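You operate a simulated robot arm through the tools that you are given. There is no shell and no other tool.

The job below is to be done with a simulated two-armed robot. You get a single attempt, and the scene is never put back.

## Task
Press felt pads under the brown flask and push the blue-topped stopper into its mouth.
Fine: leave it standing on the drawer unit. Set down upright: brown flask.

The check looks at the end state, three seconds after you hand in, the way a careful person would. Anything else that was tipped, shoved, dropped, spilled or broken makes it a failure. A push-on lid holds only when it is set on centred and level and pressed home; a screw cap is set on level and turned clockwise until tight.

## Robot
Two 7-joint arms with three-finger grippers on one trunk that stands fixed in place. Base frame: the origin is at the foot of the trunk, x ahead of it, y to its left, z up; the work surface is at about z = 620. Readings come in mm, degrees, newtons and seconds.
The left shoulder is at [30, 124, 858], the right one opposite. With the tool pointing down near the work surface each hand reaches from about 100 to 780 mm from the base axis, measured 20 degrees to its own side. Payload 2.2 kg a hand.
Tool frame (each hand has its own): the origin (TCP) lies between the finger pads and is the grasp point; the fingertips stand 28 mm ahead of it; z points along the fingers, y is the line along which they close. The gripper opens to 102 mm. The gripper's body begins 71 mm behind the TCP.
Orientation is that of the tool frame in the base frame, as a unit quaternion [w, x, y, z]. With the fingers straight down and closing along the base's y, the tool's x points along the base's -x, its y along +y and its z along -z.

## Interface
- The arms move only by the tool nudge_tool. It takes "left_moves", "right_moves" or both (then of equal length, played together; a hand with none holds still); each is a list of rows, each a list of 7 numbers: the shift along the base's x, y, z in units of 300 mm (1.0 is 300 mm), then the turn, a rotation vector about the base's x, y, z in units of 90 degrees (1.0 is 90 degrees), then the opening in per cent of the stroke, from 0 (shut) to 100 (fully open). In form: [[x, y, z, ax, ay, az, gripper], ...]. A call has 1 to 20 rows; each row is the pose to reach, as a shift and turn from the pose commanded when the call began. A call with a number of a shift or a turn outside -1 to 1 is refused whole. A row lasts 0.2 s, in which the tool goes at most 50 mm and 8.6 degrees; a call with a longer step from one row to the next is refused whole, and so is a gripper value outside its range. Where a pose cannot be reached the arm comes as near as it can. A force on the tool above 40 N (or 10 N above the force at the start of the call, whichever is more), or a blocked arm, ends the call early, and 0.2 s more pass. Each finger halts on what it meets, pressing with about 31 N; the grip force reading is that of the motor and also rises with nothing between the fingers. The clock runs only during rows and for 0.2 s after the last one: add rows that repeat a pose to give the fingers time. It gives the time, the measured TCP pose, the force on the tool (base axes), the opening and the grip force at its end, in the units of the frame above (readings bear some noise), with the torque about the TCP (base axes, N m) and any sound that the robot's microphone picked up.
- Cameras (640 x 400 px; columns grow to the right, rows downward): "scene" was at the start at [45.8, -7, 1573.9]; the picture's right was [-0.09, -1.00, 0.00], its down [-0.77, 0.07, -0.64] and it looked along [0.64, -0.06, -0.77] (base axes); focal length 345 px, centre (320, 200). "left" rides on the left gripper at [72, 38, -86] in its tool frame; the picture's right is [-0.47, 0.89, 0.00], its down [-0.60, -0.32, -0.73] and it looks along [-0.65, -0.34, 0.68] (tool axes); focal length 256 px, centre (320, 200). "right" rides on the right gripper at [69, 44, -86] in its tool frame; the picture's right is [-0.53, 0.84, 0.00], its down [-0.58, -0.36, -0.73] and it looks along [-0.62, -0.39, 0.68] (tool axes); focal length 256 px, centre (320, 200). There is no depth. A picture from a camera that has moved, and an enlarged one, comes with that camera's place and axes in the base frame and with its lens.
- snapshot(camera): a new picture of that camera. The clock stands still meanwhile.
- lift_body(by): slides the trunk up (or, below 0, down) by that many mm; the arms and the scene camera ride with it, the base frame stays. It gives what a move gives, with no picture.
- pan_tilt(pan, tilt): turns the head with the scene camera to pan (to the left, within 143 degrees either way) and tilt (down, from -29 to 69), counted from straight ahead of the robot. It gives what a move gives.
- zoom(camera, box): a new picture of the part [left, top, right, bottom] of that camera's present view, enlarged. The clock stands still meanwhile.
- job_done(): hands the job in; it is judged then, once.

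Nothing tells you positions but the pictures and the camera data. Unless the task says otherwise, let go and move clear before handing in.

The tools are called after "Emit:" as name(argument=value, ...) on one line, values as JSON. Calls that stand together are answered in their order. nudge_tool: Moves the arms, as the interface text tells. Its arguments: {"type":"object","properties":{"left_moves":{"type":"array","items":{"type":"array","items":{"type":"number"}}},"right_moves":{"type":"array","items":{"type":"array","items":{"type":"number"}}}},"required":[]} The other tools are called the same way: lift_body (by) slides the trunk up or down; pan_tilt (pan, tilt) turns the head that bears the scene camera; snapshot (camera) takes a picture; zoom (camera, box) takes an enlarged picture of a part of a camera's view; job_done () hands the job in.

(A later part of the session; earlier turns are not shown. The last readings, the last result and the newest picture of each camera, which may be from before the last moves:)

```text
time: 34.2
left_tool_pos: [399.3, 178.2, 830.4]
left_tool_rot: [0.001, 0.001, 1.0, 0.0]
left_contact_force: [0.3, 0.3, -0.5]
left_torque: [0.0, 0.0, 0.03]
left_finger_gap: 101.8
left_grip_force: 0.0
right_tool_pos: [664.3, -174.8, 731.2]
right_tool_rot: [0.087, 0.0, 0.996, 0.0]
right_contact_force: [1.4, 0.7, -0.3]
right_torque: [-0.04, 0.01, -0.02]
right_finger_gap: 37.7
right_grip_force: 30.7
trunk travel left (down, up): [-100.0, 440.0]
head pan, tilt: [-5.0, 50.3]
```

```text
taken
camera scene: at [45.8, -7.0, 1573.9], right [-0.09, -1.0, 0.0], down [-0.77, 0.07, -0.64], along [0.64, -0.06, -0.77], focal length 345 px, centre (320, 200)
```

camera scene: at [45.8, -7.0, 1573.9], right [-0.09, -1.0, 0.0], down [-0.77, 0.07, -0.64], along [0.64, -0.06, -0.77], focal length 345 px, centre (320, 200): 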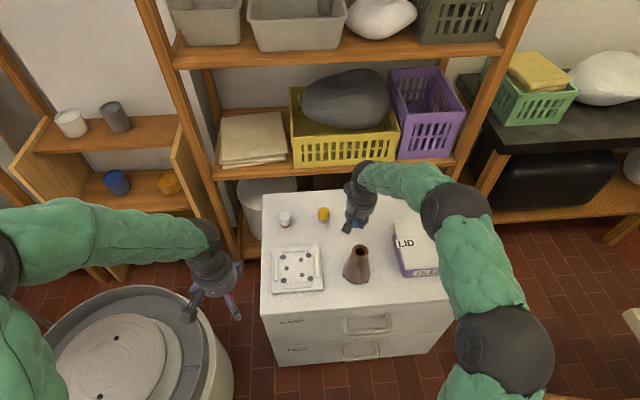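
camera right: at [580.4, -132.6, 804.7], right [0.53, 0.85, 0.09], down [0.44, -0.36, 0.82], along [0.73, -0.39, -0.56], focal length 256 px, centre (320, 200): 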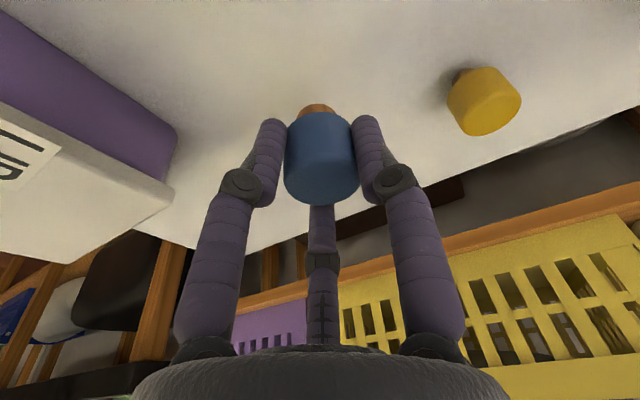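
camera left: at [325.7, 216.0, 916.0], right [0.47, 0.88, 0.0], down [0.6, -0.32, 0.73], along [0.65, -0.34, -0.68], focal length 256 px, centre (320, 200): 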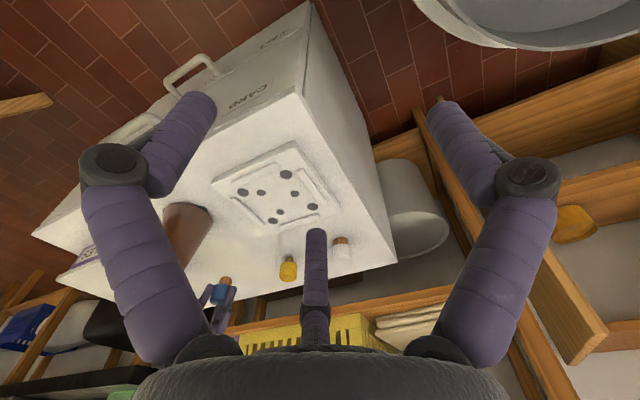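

The stopper is held firmly and weighs little. I'll hover it about 30 mm above the flask mouth, and bring the left camera round to look along -y horizontally so I can check tilt and front-back alignment.

Emit:
nudge_tool(left_moves=[[0.038, -0.031, -0.01, -0.0358, -0.0215, -0.0546, 100], [0.076, -0.061, -0.02, -0.0716, -0.043, -0.1091, 100], [0.114, -0.092, -0.031, -0.1074, -0.0645, -0.1637, 100], [0.152, -0.122, -0.041, -0.1431, -0.086, -0.2183, 100], [0.19, -0.153, -0.051, -0.1789, -0.1075, -0.2728, 100], [0.229, -0.183, -0.062, -0.2147, -0.129, -0.3274, 100], [0.267, -0.214, -0.072, -0.2505, -0.1504, -0.382, 100], [0.305, -0.245, -0.082, -0.2863, -0.1719, -0.4365, 100], [0.343, -0.275, -0.092, -0.322, -0.1934, -0.4911, 100], [0.381, -0.306, -0.103, -0.3578, -0.2149, -0.5457, 100], [0.419, -0.336, -0.113, -0.3936, -0.2364, -0.6002, 100], [0.457, -0.367, -0.123, -0.4294, -0.2579, -0.6548, 100]], right_moves=[[0, 0, 0.04, 0, 0, 0, 15], [0, 0, 0.1, 0, 0, 0, 15], [0, 0, 0.16, 0, 0, 0, 15], [0, 0, 0.22, 0, 0, 0, 15], [0, 0, 0.28, 0, 0, 0, 15], [0, 0, 0.317, 0, 0, 0, 15], [-0.05, 0.005, 0.317, 0, 0, 0, 15], [-0.13, 0.013, 0.317, 0, 0, 0, 15], [-0.21, 0.021, 0.317, 0, 0, 0, 15], [-0.29, 0.029, 0.317, 0, 0, 0, 15], [-0.37, 0.037, 0.317, 0, 0, 0, 15], [-0.433, 0.042, 0.317, 0, 0, 0, 15]])

Emit:
snapshot(camera="left")

Emit:
snapshot(camera="right")

Emit:
snapshot(camera="scene")

```text
time: 36.8
left_tool_pos: [538.2, 68.4, 792.3]
left_tool_rot: [0.189, 0.48, 0.797, -0.315]
left_contact_force: [-0.9, 1.0, 0.7]
left_torque: [-0.02, 0.03, 0.01]
left_finger_gap: 102.2
left_grip_force: 0.1
right_tool_pos: [537.1, -160.6, 826.1]
right_tool_rot: [0.087, -0.001, 0.996, 0.0]
right_contact_force: [0.1, 0.2, -0.6]
right_torque: [-0.02, -0.01, 0.01]
right_finger_gap: 37.5
right_grip_force: 31.2
trunk travel left (down, up): [-100.0, 440.0]
head pan, tilt: [-5.0, 50.3]
```

```text
taken
camera left: at [535.8, 186.8, 800.0], right [1.0, 0.0, 0.0], down [0.0, 0.0, 1.0], along [0.0, -1.0, 0.0], focal length 256 px, centre (320, 200)
```

left: 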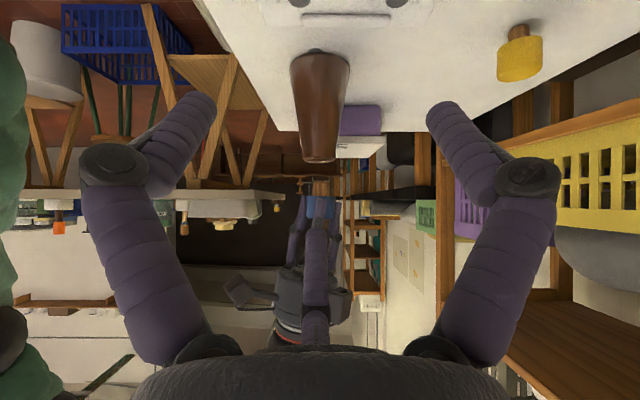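

```text
taken
camera right: at [452.3, -118.1, 899.9], right [0.53, 0.84, 0.09], down [0.44, -0.36, 0.82], along [0.73, -0.39, -0.56], focal length 256 px, centre (320, 200)
```

right: 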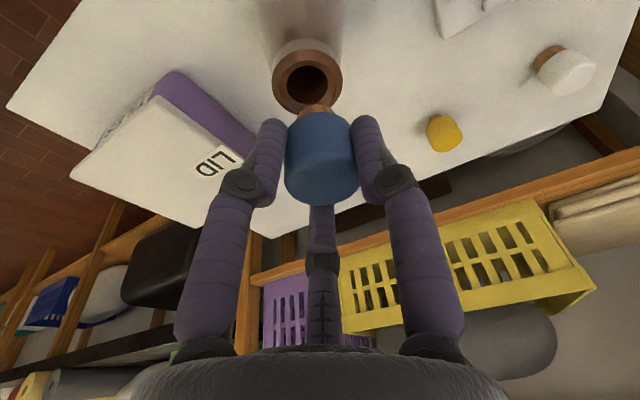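

```text
taken
camera scene: at [45.9, -7.0, 1573.9], right [-0.09, -1.0, 0.0], down [-0.77, 0.07, -0.64], along [0.64, -0.06, -0.77], focal length 345 px, centre (320, 200)
```

scene: 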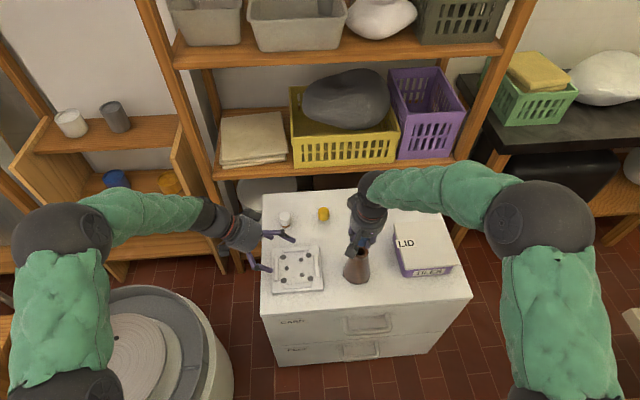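

Excellent: the left camera now looks exactly horizontally along -y, with image right being +x. I'll zoom in on the stopper and the flask mouth.

Emit:
zoom(camera="left", box=[270, 130, 370, 230])

Emit:
zoom(camera="left", box=[280, 40, 360, 170])

Emit:
zoom(camera="scene", box=[330, 230, 385, 290])

Emit:
zoom(camera="right", box=[250, 20, 390, 215])

```text
4.00 times, centred on (320, 180) of left
camera zoom: at [535.8, 186.8, 800.0], right [1.0, 0.0, 0.0], down [0.0, 0.0, 1.0], along [0.0, -1.0, 0.0], focal length 1024 px, centre (320, 280)
```

zoom: 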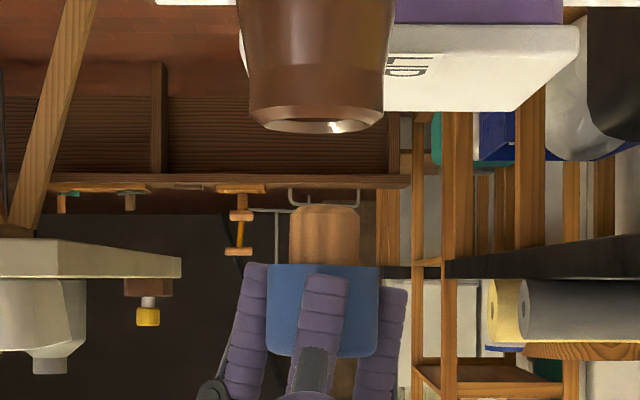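

```text
3.08 times, centred on (320, 105) of left
camera zoom: at [535.8, 186.8, 800.0], right [1.0, 0.0, 0.0], down [0.0, 0.0, 1.0], along [0.0, -1.0, 0.0], focal length 788 px, centre (320, 492)
```

zoom: 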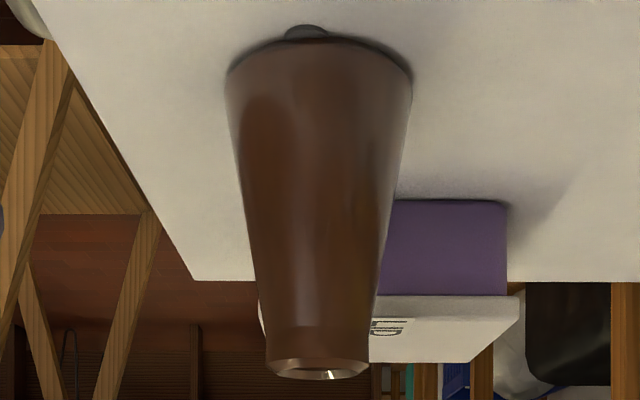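

```text
6.67 times, centred on (358, 260) of scene
camera zoom: at [45.9, -7.0, 1573.9], right [-0.09, -1.0, 0.0], down [-0.77, 0.07, -0.64], along [0.64, -0.06, -0.77], focal length 2297 px, centre (70, -200)
```

zoom: 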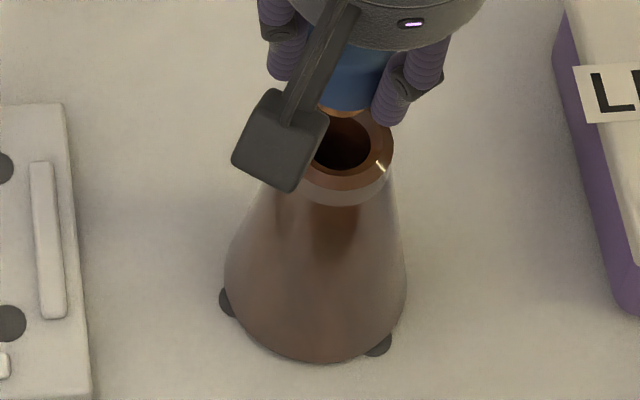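

```text
2.05 times, centred on (320, 118) of right
camera zoom: at [452.3, -118.1, 899.9], right [0.53, 0.84, 0.09], down [0.44, -0.36, 0.82], along [0.73, -0.39, -0.56], focal length 525 px, centre (320, 369)
```

zoom: 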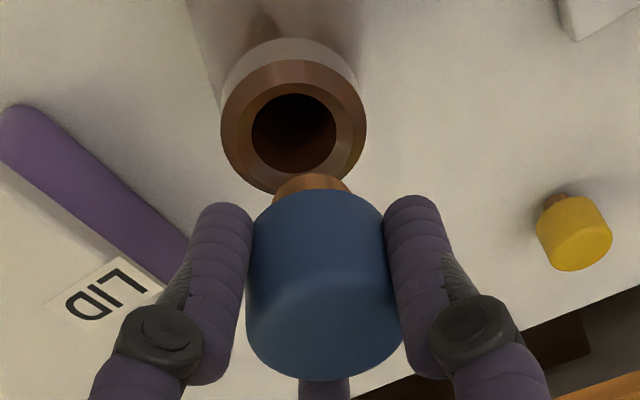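

The stopper hangs plumb in the pitched fingers, with the cork bottom at z≈775 and the flask rim at z≈746. The arm was still settling, so I'll hold briefly and take precise zooms.

Emit:
nudge_tool(right_moves=[[0, 0, 0, 0, 0, 0, 15], [0, 0, 0, 0, 0, 0, 15], [0, 0, 0, 0, 0, 0, 15]])

Emit:
zoom(camera="left", box=[290, 145, 350, 205])

Emit:
zoom(camera="left", box=[290, 175, 350, 225])

Emit:
zoom(camera="right", box=[260, 30, 380, 130])

Emit:
zoom(camera="scene", box=[340, 235, 380, 265])

```text
time: 37.6
left_tool_pos: [537.0, 69.2, 793.9]
left_tool_rot: [0.189, 0.479, 0.797, -0.315]
left_contact_force: [0.1, -0.9, 0.2]
left_torque: [0.01, 0.0, -0.03]
left_finger_gap: 102.0
left_grip_force: 0.0
right_tool_pos: [535.6, -160.2, 826.8]
right_tool_rot: [0.087, 0.001, 0.996, 0.0]
right_contact_force: [0.4, 0.7, -0.8]
right_torque: [0.03, -0.01, -0.04]
right_finger_gap: 37.0
right_grip_force: 30.8
trunk travel left (down, up): [-100.0, 440.0]
head pan, tilt: [-5.0, 50.3]
```

```text
6.67 times, centred on (320, 175) of left
camera zoom: at [535.6, 186.9, 800.2], right [1.0, 0.0, 0.0], down [0.0, 0.0, 1.0], along [0.0, -1.0, 0.0], focal length 1707 px, centre (320, 367)
```

zoom: 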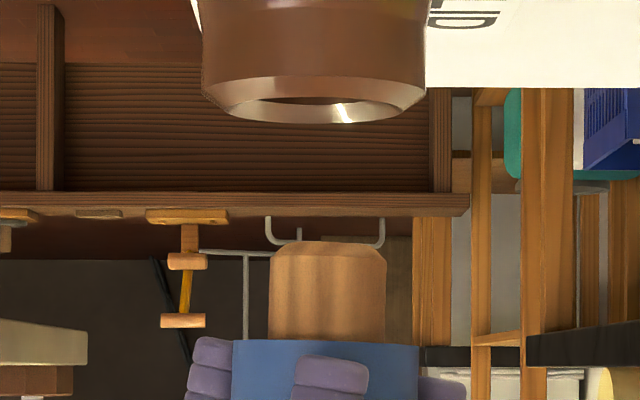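

```text
8.00 times, centred on (320, 200) of left
camera zoom: at [535.6, 186.9, 800.2], right [1.0, 0.0, 0.0], down [0.0, 0.0, 1.0], along [0.0, -1.0, 0.0], focal length 2048 px, centre (320, 200)
```

zoom: 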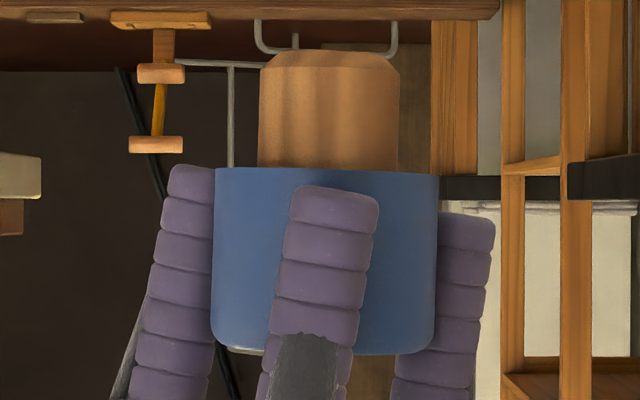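

```text
4.00 times, centred on (320, 80) of right
camera zoom: at [452.3, -118.4, 899.8], right [0.53, 0.84, 0.09], down [0.44, -0.36, 0.82], along [0.73, -0.39, -0.56], focal length 1024 px, centre (320, 680)
```

zoom: 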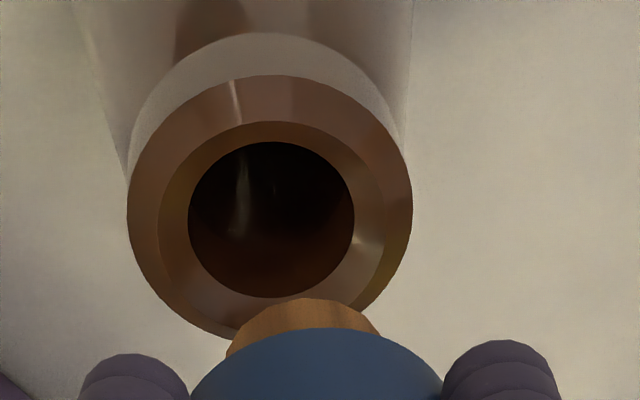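

```text
13.33 times, centred on (360, 250) of scene
camera zoom: at [45.8, -7.0, 1573.9], right [-0.09, -1.0, 0.0], down [-0.77, 0.07, -0.64], along [0.64, -0.06, -0.77], focal length 4595 px, centre (-213, -467)
```

zoom: 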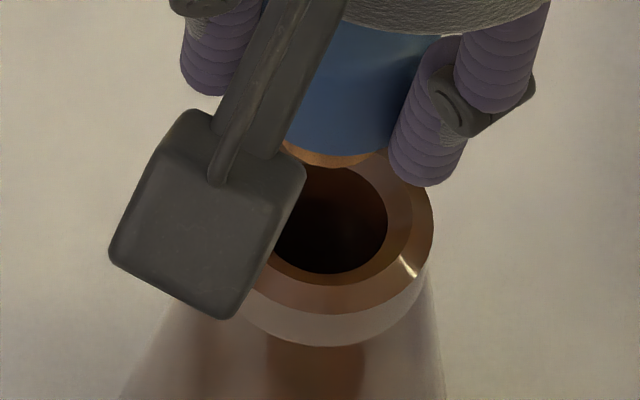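

The left view shows the stopper about 2–3 mm too far in +x and tilted about 1°. The other two cameras put it about 1 mm too far in +y. I'll correct all three and re-check.

Emit:
nudge_tool(right_moves=[[-0.0035, -0.0018, 0, 0, 0.007, 0, 15], [-0.0067, -0.0037, 0, 0, 0.0133, 0, 15], [-0.0067, -0.0037, 0, 0, 0.0133, 0, 15], [-0.0067, -0.0037, 0, 0, 0.0133, 0, 15]])

Emit:
zoom(camera="left", box=[290, 145, 350, 205])

Emit:
zoom(camera="left", box=[300, 150, 340, 176])

Emit:
zoom(camera="left", box=[300, 176, 344, 206])

Emit:
zoom(camera="right", box=[260, 30, 380, 130])

```text
time: 38.6
left_tool_pos: [538.0, 69.0, 793.2]
left_tool_rot: [0.187, 0.48, 0.797, -0.315]
left_contact_force: [0.1, 0.7, 0.2]
left_torque: [-0.01, 0.0, 0.0]
left_finger_gap: 101.9
left_grip_force: 0.1
right_tool_pos: [533.7, -164.1, 826.4]
right_tool_rot: [0.077, 0.0, 0.997, 0.001]
right_contact_force: [0.4, 0.2, -0.7]
right_torque: [-0.01, 0.0, 0.02]
right_finger_gap: 37.1
right_grip_force: 31.7
trunk travel left (down, up): [-100.0, 440.0]
head pan, tilt: [-5.0, 50.3]
```

```text
6.67 times, centred on (320, 175) of left
camera zoom: at [535.6, 186.9, 800.2], right [1.0, 0.0, 0.0], down [0.0, 0.0, 1.0], along [0.0, -1.0, 0.0], focal length 1707 px, centre (320, 367)
```

zoom: 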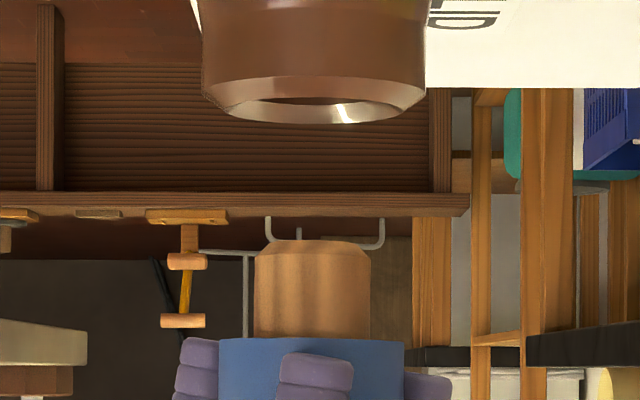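

```text
15.38 times, centred on (320, 163) of left
camera zoom: at [535.6, 186.9, 800.2], right [1.0, 0.0, 0.0], down [0.0, 0.0, 1.0], along [0.0, -1.0, 0.0], focal length 3938 px, centre (320, 769)
```

zoom: 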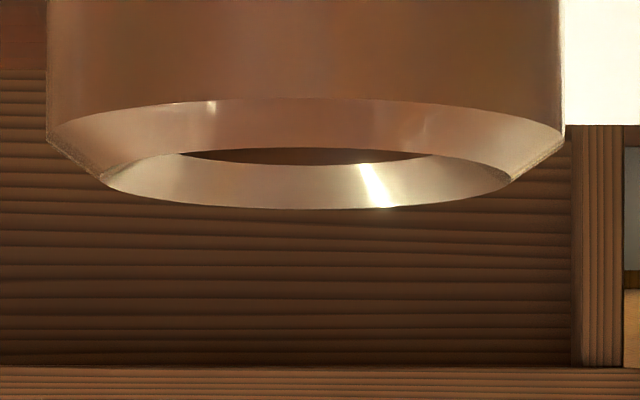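

```text
13.33 times, centred on (322, 191) of left
camera zoom: at [535.6, 186.9, 800.2], right [1.0, 0.0, 0.0], down [0.0, 0.0, 1.0], along [0.0, -1.0, 0.0], focal length 3413 px, centre (293, 320)
```

zoom: 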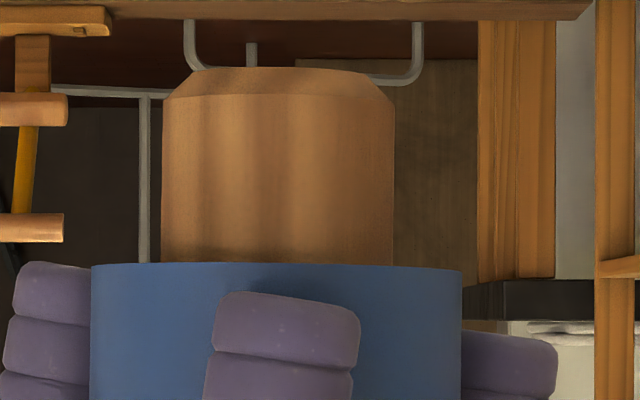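

```text
4.00 times, centred on (320, 80) of right
camera zoom: at [451.6, -120.1, 901.1], right [0.53, 0.84, 0.08], down [0.46, -0.36, 0.81], along [0.71, -0.39, -0.58], focal length 1024 px, centre (320, 680)
```

zoom: 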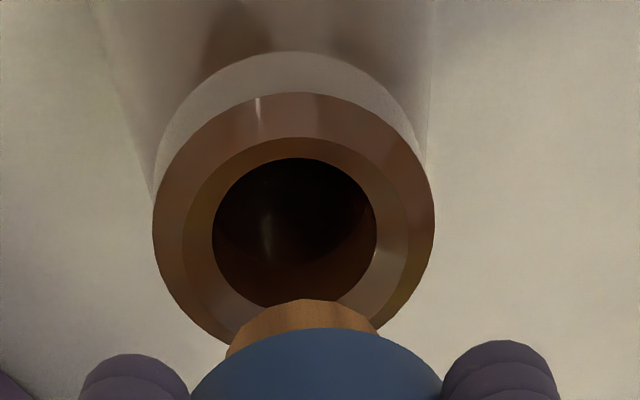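

Nearly aligned: front-back is within 0.5 mm, left-right within about 0.3 mm, and under 1° of tilt remains. I'll trim that out and check again with the scene camera too.

Emit:
nudge_tool(right_moves=[[0.0015, 0.0005, 0, 0, 0.0045, 0, 15], [0.003, 0.001, 0, 0, 0.009, 0, 15], [0.003, 0.001, 0, 0, 0.009, 0, 15], [0.003, 0.001, 0, 0, 0.009, 0, 15]])

Emit:
zoom(camera="left", box=[300, 150, 340, 176])

Emit:
zoom(camera="left", box=[300, 176, 344, 206])

Emit:
zoom(camera="right", box=[260, 30, 380, 130])

Emit:
zoom(camera="scene", box=[340, 235, 380, 265])

```text
time: 39.6
left_tool_pos: [536.8, 69.5, 792.9]
left_tool_rot: [0.188, 0.479, 0.797, -0.315]
left_contact_force: [0.5, 0.0, 0.7]
left_torque: [-0.02, -0.01, 0.01]
left_finger_gap: 102.0
left_grip_force: 0.0
right_tool_pos: [534.8, -161.6, 825.7]
right_tool_rot: [0.069, 0.0, 0.998, 0.0]
right_contact_force: [-0.7, 0.4, -0.6]
right_torque: [-0.01, 0.01, 0.02]
right_finger_gap: 37.2
right_grip_force: 31.6
trunk travel left (down, up): [-100.0, 440.0]
head pan, tilt: [-5.0, 50.3]
```

```text
15.38 times, centred on (320, 163) of left
camera zoom: at [535.6, 186.9, 800.2], right [1.0, 0.0, 0.0], down [0.0, 0.0, 1.0], along [0.0, -1.0, 0.0], focal length 3938 px, centre (320, 769)
```

zoom: 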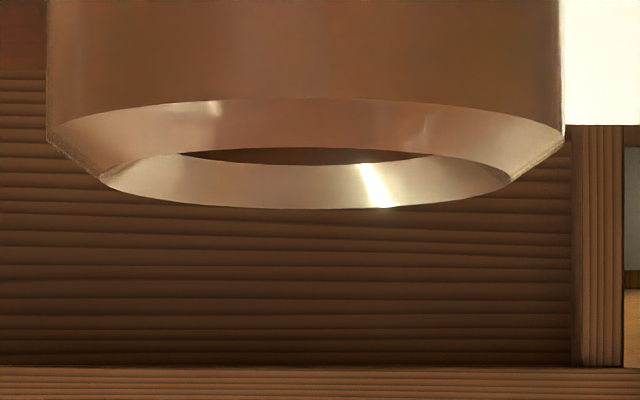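

```text
13.33 times, centred on (322, 191) of left
camera zoom: at [535.6, 186.9, 800.2], right [1.0, 0.0, 0.0], down [0.0, 0.0, 1.0], along [0.0, -1.0, 0.0], focal length 3413 px, centre (293, 320)
```

zoom: 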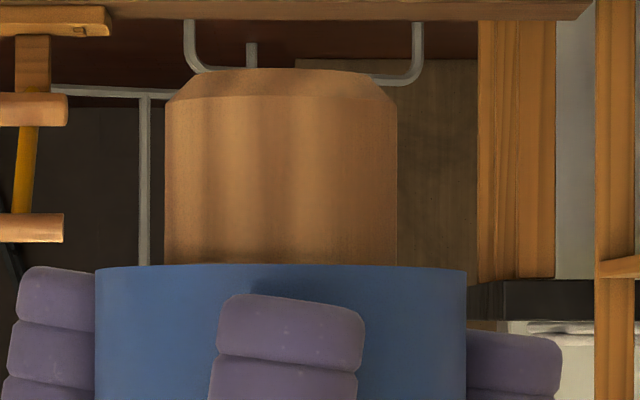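

```text
4.00 times, centred on (320, 80) of right
camera zoom: at [453.4, -119.8, 902.5], right [0.53, 0.84, 0.07], down [0.47, -0.36, 0.8], along [0.71, -0.39, -0.59], focal length 1024 px, centre (320, 680)
```

zoom: 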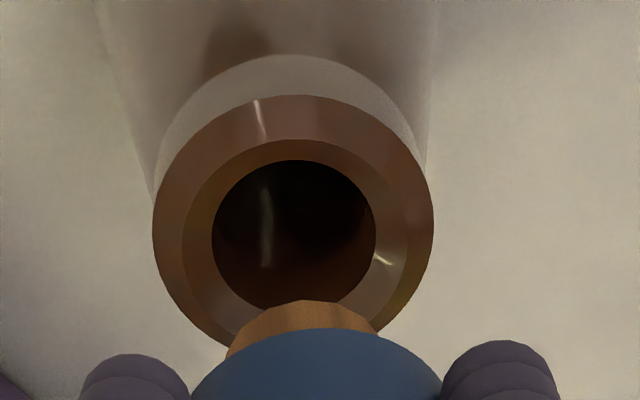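

```text
13.33 times, centred on (360, 250) of scene
camera zoom: at [45.8, -7.0, 1573.9], right [-0.09, -1.0, 0.0], down [-0.77, 0.07, -0.64], along [0.64, -0.06, -0.77], focal length 4595 px, centre (-213, -467)
```

zoom: 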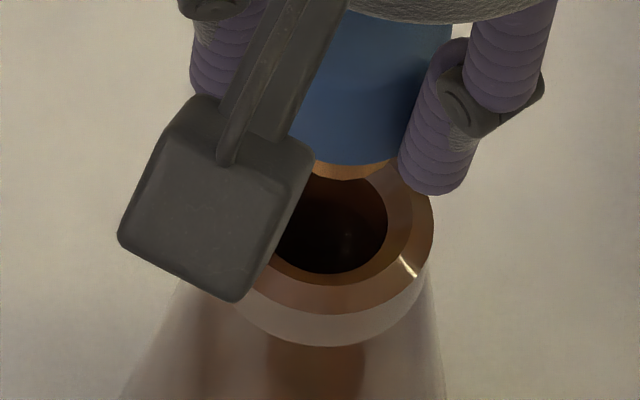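

All views agree now: the offset is about 0.1 mm front-back and 0.2 mm sideways, and the cork is plumb. I'll lower it so the chamfered cork tip just enters the mouth.

Emit:
nudge_tool(right_moves=[[0, 0, -0.03, 0, 0, 0, 15], [0, 0, -0.06, 0, 0, 0, 15], [0, 0, -0.08, 0, 0, 0, 15], [0, 0, -0.09, 0, 0, 0, 15], [0, 0, -0.097, 0, 0, 0, 15], [0, 0, -0.104, 0, 0, 0, 15], [0, 0, -0.111, 0, 0, 0, 15], [0, 0, -0.111, 0, 0, 0, 15]])

Emit:
zoom(camera="left", box=[290, 145, 350, 205])

Emit:
zoom(camera="scene", box=[330, 230, 385, 290])

Emit:
zoom(camera="right", box=[260, 60, 380, 220])

```text
time: 41.4
left_tool_pos: [537.9, 69.5, 794.1]
left_tool_rot: [0.188, 0.48, 0.797, -0.315]
left_contact_force: [1.0, 0.3, 0.3]
left_torque: [-0.01, 0.0, -0.01]
left_finger_gap: 102.0
left_grip_force: 0.1
right_tool_pos: [533.6, -163.1, 793.6]
right_tool_rot: [0.069, 0.0, 0.998, 0.0]
right_contact_force: [0.6, -0.6, -0.1]
right_torque: [0.02, -0.01, 0.01]
right_finger_gap: 37.0
right_grip_force: 30.9
trunk travel left (down, up): [-100.0, 440.0]
head pan, tilt: [-5.0, 50.3]
```

```text
6.67 times, centred on (320, 175) of left
camera zoom: at [535.6, 186.9, 800.2], right [1.0, 0.0, 0.0], down [0.0, 0.0, 1.0], along [0.0, -1.0, 0.0], focal length 1707 px, centre (320, 367)
```

zoom: 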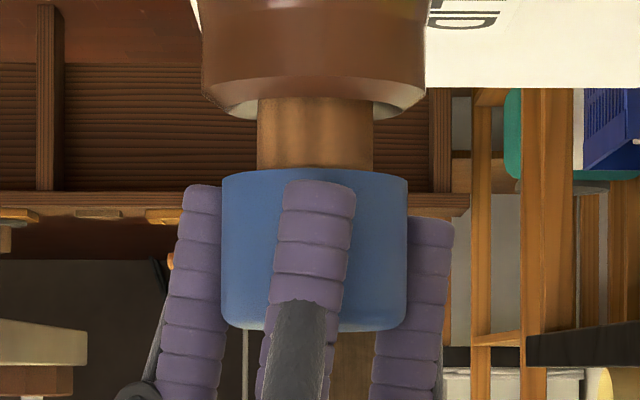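

```text
6.67 times, centred on (358, 260) of scene
camera zoom: at [45.8, -7.0, 1573.9], right [-0.09, -1.0, 0.0], down [-0.77, 0.07, -0.64], along [0.64, -0.06, -0.77], focal length 2297 px, centre (70, -200)
```

zoom: 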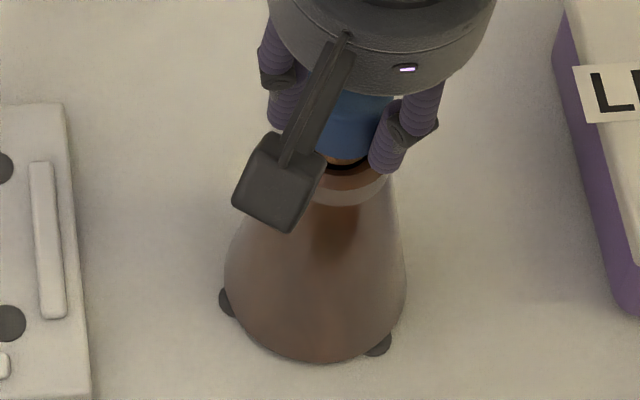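

```text
2.50 times, centred on (320, 140) of right
camera zoom: at [453.3, -120.1, 869.5], right [0.53, 0.84, 0.07], down [0.47, -0.36, 0.8], along [0.71, -0.39, -0.59], focal length 640 px, centre (320, 350)
```

zoom: 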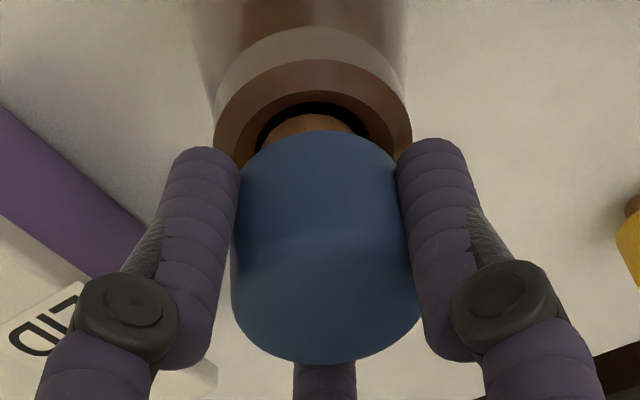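

The cork tip has entered the mouth cleanly with no force, and there is about 16 mm left to go. I'll continue slowly, watching the force.

Emit:
nudge_tool(right_moves=[[0, 0, -0.008, 0, 0, 0, 15], [0, 0, -0.016, 0, 0, 0, 15], [0, 0, -0.023, 0, 0, 0, 15], [0, 0, -0.03, 0, 0, 0, 15], [0, 0, -0.036, 0, 0, 0, 15]])

Emit:
zoom(camera="left", box=[290, 145, 350, 205])

```text
time: 42.6
left_tool_pos: [538.1, 68.9, 793.2]
left_tool_rot: [0.187, 0.48, 0.797, -0.315]
left_contact_force: [0.1, 0.4, -0.2]
left_torque: [0.01, 0.01, 0.0]
left_finger_gap: 102.1
left_grip_force: 0.1
right_tool_pos: [533.2, -163.9, 780.7]
right_tool_rot: [0.069, 0.002, 0.998, 0.0]
right_contact_force: [0.8, 0.6, -0.6]
right_torque: [-0.01, -0.01, -0.02]
right_finger_gap: 37.3
right_grip_force: 30.6
trunk travel left (down, up): [-100.0, 440.0]
head pan, tilt: [-5.0, 50.3]
```

```text
6.67 times, centred on (320, 175) of left
camera zoom: at [535.5, 187.0, 800.2], right [1.0, 0.0, 0.0], down [0.0, 0.0, 1.0], along [0.0, -1.0, 0.0], focal length 1707 px, centre (320, 367)
```

zoom: 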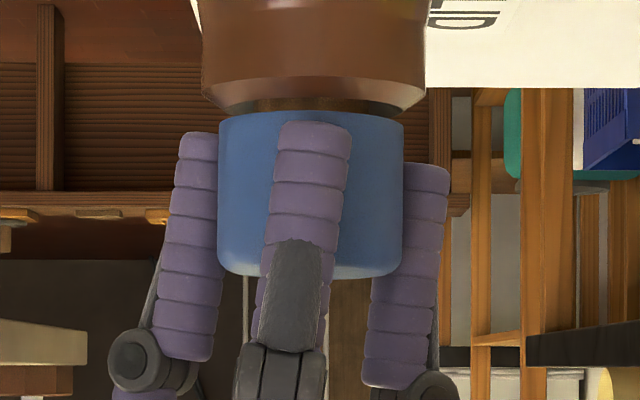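

Still no resistance, with about 5 mm left. I'll press on in 1 mm steps until the cap meets the rim.

Emit:
nudge_tool(right_moves=[[0.001, 0, -0.004, 0, 0, 0, 15], [0.001, 0, -0.008, 0, 0, 0, 15], [0.001, 0, -0.012, 0, 0, 0, 15], [0.001, 0, -0.015, 0, 0, 0, 15], [0.001, 0, -0.018, 0, 0, 0, 15]])

Emit:
zoom(camera="left", box=[290, 145, 350, 205])

```text
time: 43.8
left_tool_pos: [535.6, 68.5, 793.0]
left_tool_rot: [0.189, 0.479, 0.798, -0.313]
left_contact_force: [-0.4, -0.3, 0.6]
left_torque: [0.0, -0.02, -0.01]
left_finger_gap: 101.8
left_grip_force: 0.0
right_tool_pos: [533.4, -162.6, 777.8]
right_tool_rot: [0.071, 0.001, 0.997, 0.001]
right_contact_force: [-2.9, -0.8, 6.5]
right_torque: [0.04, 0.39, 0.02]
right_finger_gap: 36.8
right_grip_force: 31.2
trunk travel left (down, up): [-100.0, 440.0]
head pan, tilt: [-5.0, 50.3]
```

```text
6.67 times, centred on (320, 175) of left
camera zoom: at [535.2, 186.9, 800.5], right [1.0, 0.0, 0.0], down [0.0, 0.0, 1.0], along [0.0, -1.0, 0.0], focal length 1707 px, centre (320, 367)
```

zoom: 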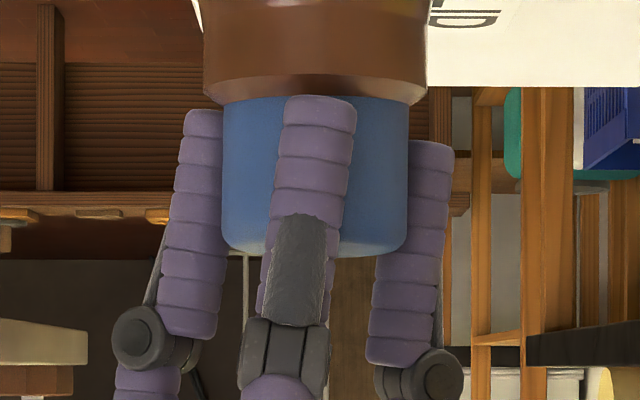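

There is 6.5 N of contact now and the cap is near the rim. I'll zoom in on the joint before pressing further.

Emit:
zoom(camera="left", box=[300, 150, 344, 176])

Emit:
zoom(camera="scene", box=[340, 240, 380, 275])

Emit:
zoom(camera="right", box=[260, 70, 380, 220])

```text
14.55 times, centred on (322, 163) of left
camera zoom: at [535.2, 186.9, 800.5], right [1.0, 0.0, 0.0], down [0.0, 0.0, 1.0], along [0.0, -1.0, 0.0], focal length 3724 px, centre (291, 738)
```

zoom: 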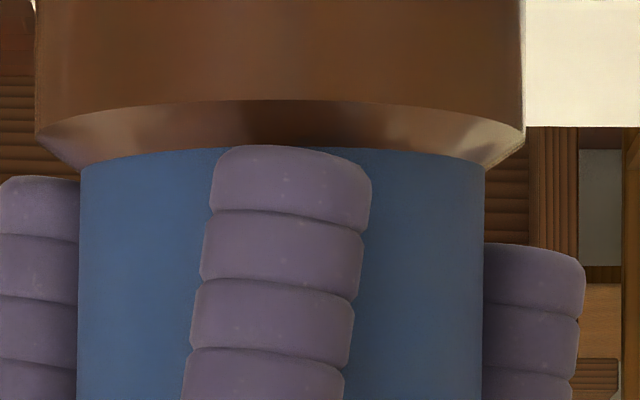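

```text
11.43 times, centred on (360, 258) of scene
camera zoom: at [45.1, -6.9, 1574.0], right [-0.09, -1.0, 0.0], down [-0.77, 0.07, -0.64], along [0.64, -0.06, -0.77], focal length 3938 px, centre (-137, -457)
```

zoom: 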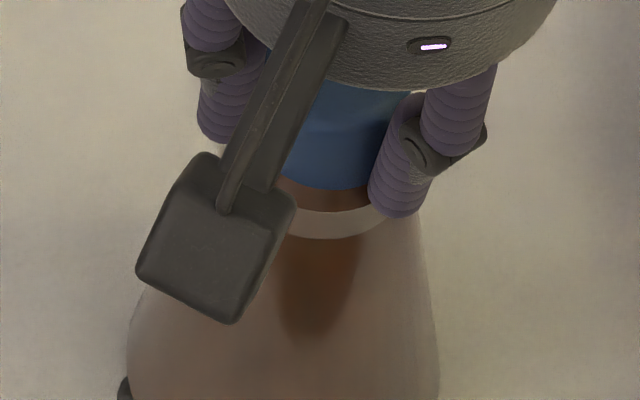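

```text
2.67 times, centred on (320, 145) of right
camera zoom: at [453.0, -120.2, 853.8], right [0.53, 0.84, 0.07], down [0.47, -0.37, 0.8], along [0.71, -0.39, -0.59], focal length 683 px, centre (320, 347)
```

zoom: 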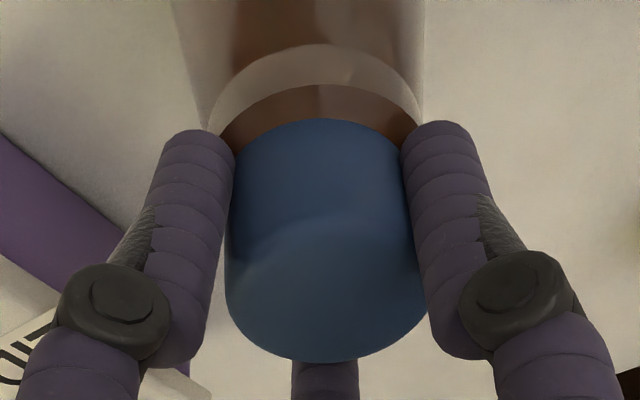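

The cap is centred (0.1 mm off) and appears to be right on the rim. Now I'll press it home with a firm downward push, staying below the force limit.

Emit:
nudge_tool(right_moves=[[0, 0, -0.004, 0, 0, 0, 15], [0, 0, -0.007, 0, 0, 0, 15], [0, 0, -0.01, 0, 0, 0, 15], [0, 0, -0.01, 0, 0, 0, 15]])

Emit:
zoom(camera="left", box=[300, 150, 344, 176])

```text
time: 44.8
left_tool_pos: [536.0, 69.1, 794.8]
left_tool_rot: [0.188, 0.48, 0.797, -0.314]
left_contact_force: [0.2, -0.2, 0.4]
left_torque: [-0.03, -0.01, 0.02]
left_finger_gap: 101.9
left_grip_force: 0.1
right_tool_pos: [533.8, -163.7, 775.2]
right_tool_rot: [0.072, 0.002, 0.997, 0.0]
right_contact_force: [-4.1, 0.6, 26.3]
right_torque: [0.12, 0.32, 0.03]
right_finger_gap: 37.3
right_grip_force: 31.1
trunk travel left (down, up): [-100.0, 440.0]
head pan, tilt: [-5.0, 50.3]
```

```text
14.55 times, centred on (322, 163) of left
camera zoom: at [534.3, 187.2, 801.2], right [1.0, 0.0, 0.0], down [0.0, 0.0, 1.0], along [0.0, -1.0, 0.0], focal length 3724 px, centre (291, 738)
```

zoom: 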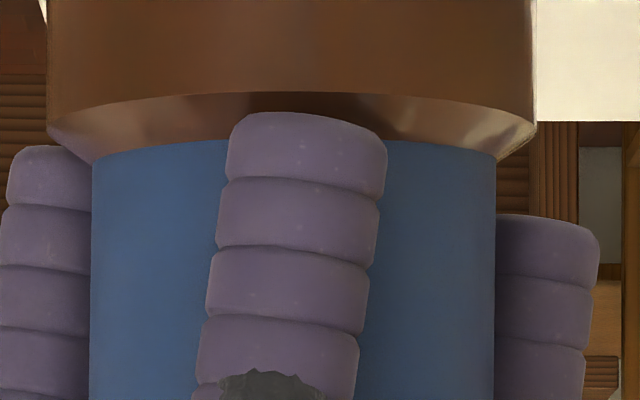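

The push reached 26 N, and the fingers slid slightly down the cap, which stayed put. I'll relax the push, open the hand and rise clear, then look at the joint before a final press on top.

Emit:
nudge_tool(right_moves=[[0, 0, 0.004, 0, 0, 0, 15], [0, 0, 0.007, 0, 0, 0, 15], [0, 0, 0.007, 0, 0, 0, 45], [0, 0, 0.007, 0, 0, 0, 65], [0, 0, 0.007, 0, 0, 0, 85], [0, 0, 0.007, 0, 0, 0, 100], [0, 0, 0.007, 0, 0, 0, 100], [0, 0, 0.06, 0, 0, 0, 100], [0, 0, 0.14, 0, 0, 0, 100], [0, 0, 0.22, 0, 0, 0, 100]])

Emit:
zoom(camera="left", box=[290, 140, 350, 200])

Emit:
snapshot(camera="right")

Emit:
zoom(camera="scene", box=[330, 220, 385, 290])

```text
time: 47.0
left_tool_pos: [536.8, 69.2, 793.2]
left_tool_rot: [0.189, 0.478, 0.798, -0.313]
left_contact_force: [0.3, 0.7, -0.5]
left_torque: [-0.01, 0.01, 0.0]
left_finger_gap: 102.1
left_grip_force: 0.0
right_tool_pos: [534.1, -161.4, 839.0]
right_tool_rot: [0.069, 0.001, 0.998, 0.0]
right_contact_force: [-0.3, -0.2, 0.4]
right_torque: [-0.02, -0.01, -0.01]
right_finger_gap: 102.0
right_grip_force: 0.1
trunk travel left (down, up): [-100.0, 440.0]
head pan, tilt: [-5.0, 50.3]
```

```text
6.67 times, centred on (320, 170) of left
camera zoom: at [535.4, 187.0, 800.3], right [1.0, 0.0, 0.0], down [0.0, 0.0, 1.0], along [0.0, -1.0, 0.0], focal length 1707 px, centre (320, 400)
```

zoom: 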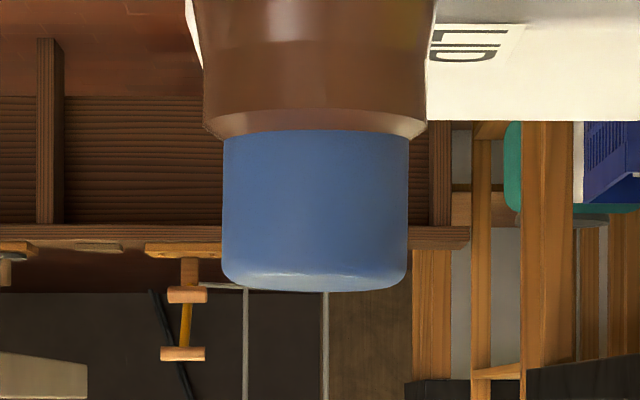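

```text
taken
camera right: at [453.3, -118.4, 915.5], right [0.53, 0.85, 0.07], down [0.47, -0.36, 0.8], along [0.71, -0.39, -0.59], focal length 256 px, centre (320, 200)
```

right: 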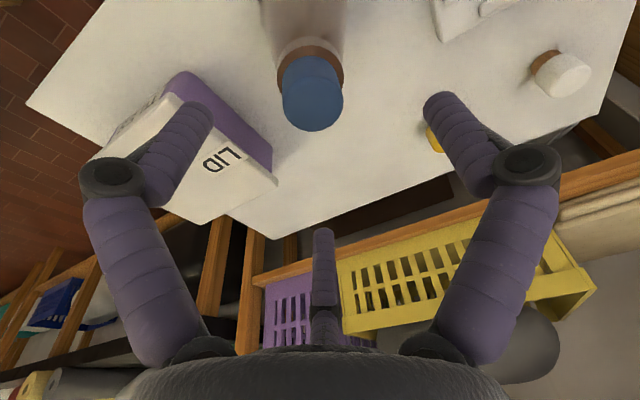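

```text
5.71 times, centred on (358, 255) of scene
camera zoom: at [45.4, -6.9, 1573.9], right [-0.09, -1.0, 0.0], down [-0.77, 0.07, -0.64], along [0.64, -0.06, -0.77], focal length 1969 px, centre (106, -114)
```

zoom: 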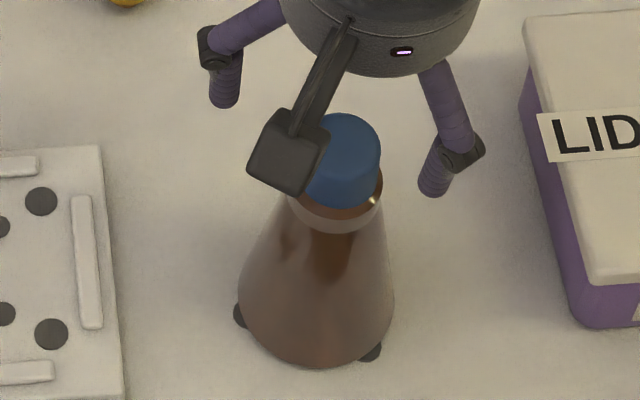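

The stopper is seated on the rim, centred and level by eye. For certainty I'll straighten the tool, close the fingers, centre above the cap and give it a final firm press from directly on top.

Emit:
nudge_tool(right_moves=[[0.003, 0, 0.01, 0, 0.0444, 0, 60], [0.011, 0.001, 0.01, 0, 0.0888, 0, 20], [0.011, 0.001, 0.01, 0, 0.0888, 0, 0], [0.011, 0.001, 0.01, 0, 0.0888, 0, 0], [0.011, 0.001, 0.01, 0, 0.0888, 0, 0]])

Emit:
zoom(camera="left", box=[280, 140, 360, 240])

Emit:
snapshot(camera="right")

Emit:
zoom(camera="scene", box=[330, 220, 385, 290])

Emit:
zoom(camera="left", box=[300, 150, 344, 176])

```text
time: 48.2
left_tool_pos: [537.7, 68.7, 793.8]
left_tool_rot: [0.188, 0.48, 0.797, -0.314]
left_contact_force: [-0.9, 0.1, -0.1]
left_torque: [-0.02, 0.01, 0.0]
left_finger_gap: 102.1
left_grip_force: 0.0
right_tool_pos: [538.1, -161.9, 843.1]
right_tool_rot: [-0.001, 0.0, 1.0, 0.0]
right_contact_force: [-0.5, -0.1, 0.4]
right_torque: [0.01, 0.01, -0.02]
right_finger_gap: 2.1
right_grip_force: 31.1
trunk travel left (down, up): [-100.0, 440.0]
head pan, tilt: [-5.0, 50.3]
```

```text
4.00 times, centred on (320, 190) of left
camera zoom: at [535.6, 187.0, 800.2], right [1.0, 0.0, 0.0], down [0.0, 0.0, 1.0], along [0.0, -1.0, 0.0], focal length 1024 px, centre (320, 240)
```

zoom: 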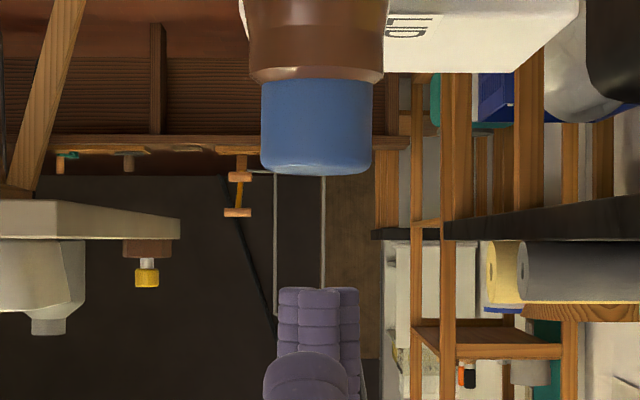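

```text
taken
camera right: at [468.1, -119.2, 929.4], right [0.53, 0.84, 0.0], down [0.58, -0.37, 0.73], along [0.62, -0.39, -0.68], focal length 256 px, centre (320, 200)
```

right: 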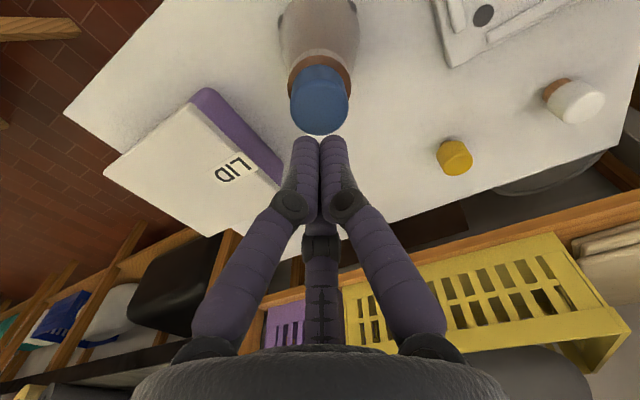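

```text
5.71 times, centred on (358, 255) of scene
camera zoom: at [45.8, -7.0, 1573.9], right [-0.09, -1.0, 0.0], down [-0.77, 0.07, -0.64], along [0.64, -0.06, -0.77], focal length 1969 px, centre (106, -114)
```

zoom: 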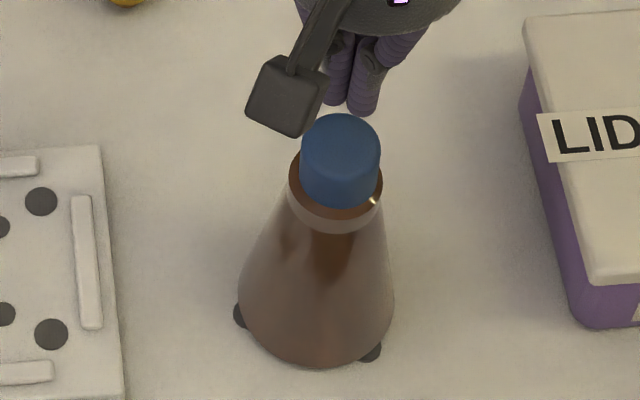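

```text
14.55 times, centred on (322, 163) of left
camera zoom: at [535.6, 187.0, 800.2], right [1.0, 0.0, 0.0], down [0.0, 0.0, 1.0], along [0.0, -1.0, 0.0], focal length 3724 px, centre (291, 738)
```

zoom: 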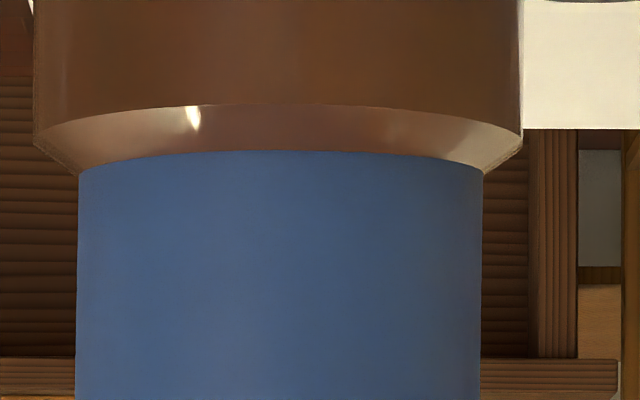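

The joint looks flush and the closed fingers are centred over the cap within 1 mm. I'll come down to touch the top and press.

Emit:
nudge_tool(right_moves=[[0, 0, -0.04, 0, 0, 0, 0], [0, 0, -0.08, 0, 0, 0, 0], [0, 0, -0.1, 0, 0, 0, 0], [0, 0, -0.112, 0, 0, 0, 0], [0, 0, -0.12, 0, 0, 0, 0], [0, 0, -0.124, 0, 0, 0, 0]])

Emit:
zoom(camera="left", box=[280, 140, 360, 240])

Emit:
zoom(camera="scene", box=[330, 220, 385, 290])

```text
time: 49.6
left_tool_pos: [535.2, 69.4, 793.6]
left_tool_rot: [0.188, 0.479, 0.797, -0.314]
left_contact_force: [-0.4, -0.5, 0.6]
left_torque: [0.02, -0.03, 0.0]
left_finger_gap: 102.0
left_grip_force: 0.0
right_tool_pos: [536.5, -163.4, 805.3]
right_tool_rot: [0.0, -0.001, 1.0, 0.0]
right_contact_force: [0.6, 0.6, -0.1]
right_torque: [-0.02, 0.0, 0.03]
right_finger_gap: 2.2
right_grip_force: 30.9
trunk travel left (down, up): [-100.0, 440.0]
head pan, tilt: [-5.0, 50.3]
```

```text
4.00 times, centred on (320, 190) of left
camera zoom: at [535.5, 186.9, 800.2], right [1.0, 0.0, 0.0], down [0.0, 0.0, 1.0], along [0.0, -1.0, 0.0], focal length 1024 px, centre (320, 240)
```

zoom: 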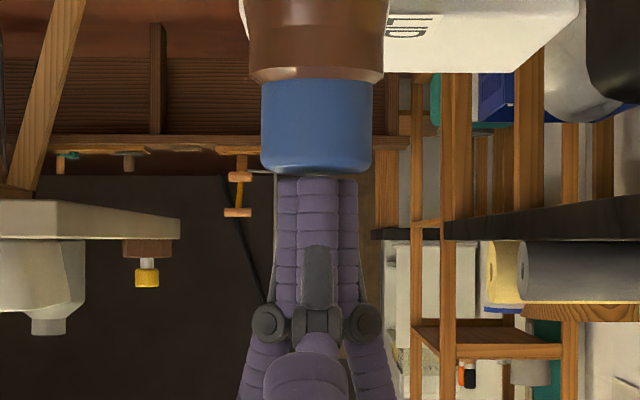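

```text
5.71 times, centred on (358, 255) of scene
camera zoom: at [45.8, -7.0, 1573.9], right [-0.09, -1.0, 0.0], down [-0.77, 0.07, -0.64], along [0.64, -0.06, -0.77], focal length 1969 px, centre (106, -114)
```

zoom: 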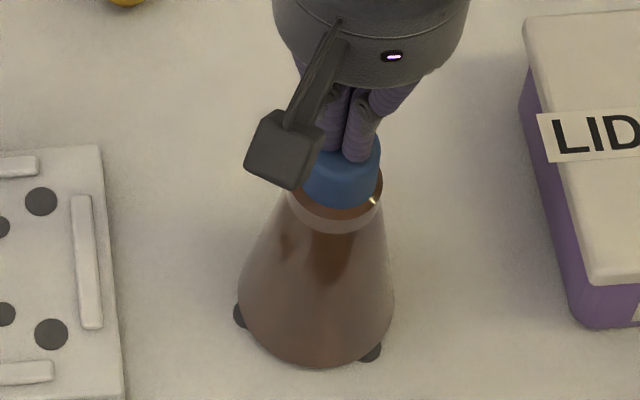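

The tips are just about on the cap top, centred. Now the press, in 1 mm steps.

Emit:
nudge_tool(right_moves=[[0, 0, -0.004, 0, 0, 0, 0], [0, 0, -0.008, 0, 0, 0, 0], [0, 0, -0.012, 0, 0, 0, 0], [0, 0, -0.015, 0, 0, 0, 0], [0, 0, -0.015, 0, 0, 0, 0]])

Emit:
zoom(camera="left", box=[300, 150, 344, 176])

```text
time: 50.8
left_tool_pos: [538.1, 69.9, 793.6]
left_tool_rot: [0.189, 0.48, 0.797, -0.314]
left_contact_force: [0.0, -0.4, -0.5]
left_torque: [0.0, -0.05, 0.0]
left_finger_gap: 101.9
left_grip_force: 0.1
right_tool_pos: [537.6, -162.5, 802.1]
right_tool_rot: [0.003, 0.001, 1.0, 0.0]
right_contact_force: [-2.2, -1.5, 16.3]
right_torque: [-0.16, 0.1, 0.01]
right_finger_gap: 1.9
right_grip_force: 30.8
trunk travel left (down, up): [-100.0, 440.0]
head pan, tilt: [-5.0, 50.3]
```

```text
14.55 times, centred on (322, 163) of left
camera zoom: at [534.8, 187.0, 800.8], right [1.0, 0.0, 0.0], down [0.0, 0.0, 1.0], along [0.0, -1.0, 0.0], focal length 3724 px, centre (291, 738)
```

zoom: 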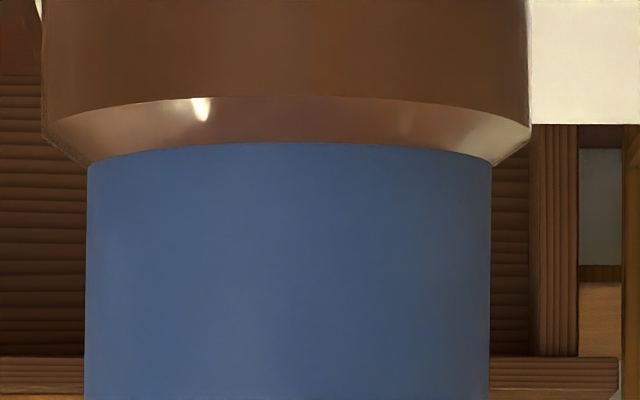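

That gives 16 N. I'll take it to roughly 30 N, hold for a moment, then lift off.

Emit:
nudge_tool(right_moves=[[0, 0, -0.003, 0, 0, 0, 0], [0, 0, -0.006, 0, 0, 0, 0], [0, 0, -0.006, 0, 0, 0, 0]])

Emit:
zoom(camera="left", box=[300, 150, 344, 176])

```text
time: 51.6
left_tool_pos: [535.2, 69.8, 794.6]
left_tool_rot: [0.191, 0.48, 0.797, -0.314]
left_contact_force: [0.3, -0.7, 0.6]
left_torque: [-0.02, 0.0, 0.01]
left_finger_gap: 102.2
left_grip_force: 0.1
right_tool_pos: [538.1, -163.6, 802.4]
right_tool_rot: [0.003, 0.0, 1.0, 0.0]
right_contact_force: [-2.2, -4.0, 36.5]
right_torque: [-0.4, 0.1, 0.0]
right_finger_gap: 5.8
right_grip_force: 30.7
trunk travel left (down, up): [-100.0, 440.0]
head pan, tilt: [-5.0, 50.3]
```

```text
14.55 times, centred on (322, 163) of left
camera zoom: at [533.9, 187.0, 801.6], right [1.0, 0.0, 0.0], down [0.0, 0.0, 1.0], along [0.0, -1.0, 0.0], focal length 3724 px, centre (291, 738)
```

zoom: 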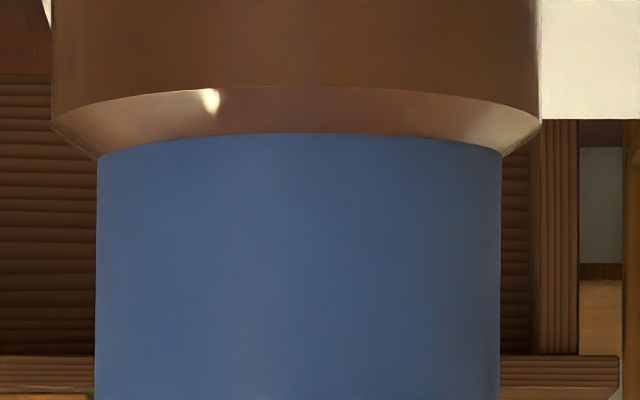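

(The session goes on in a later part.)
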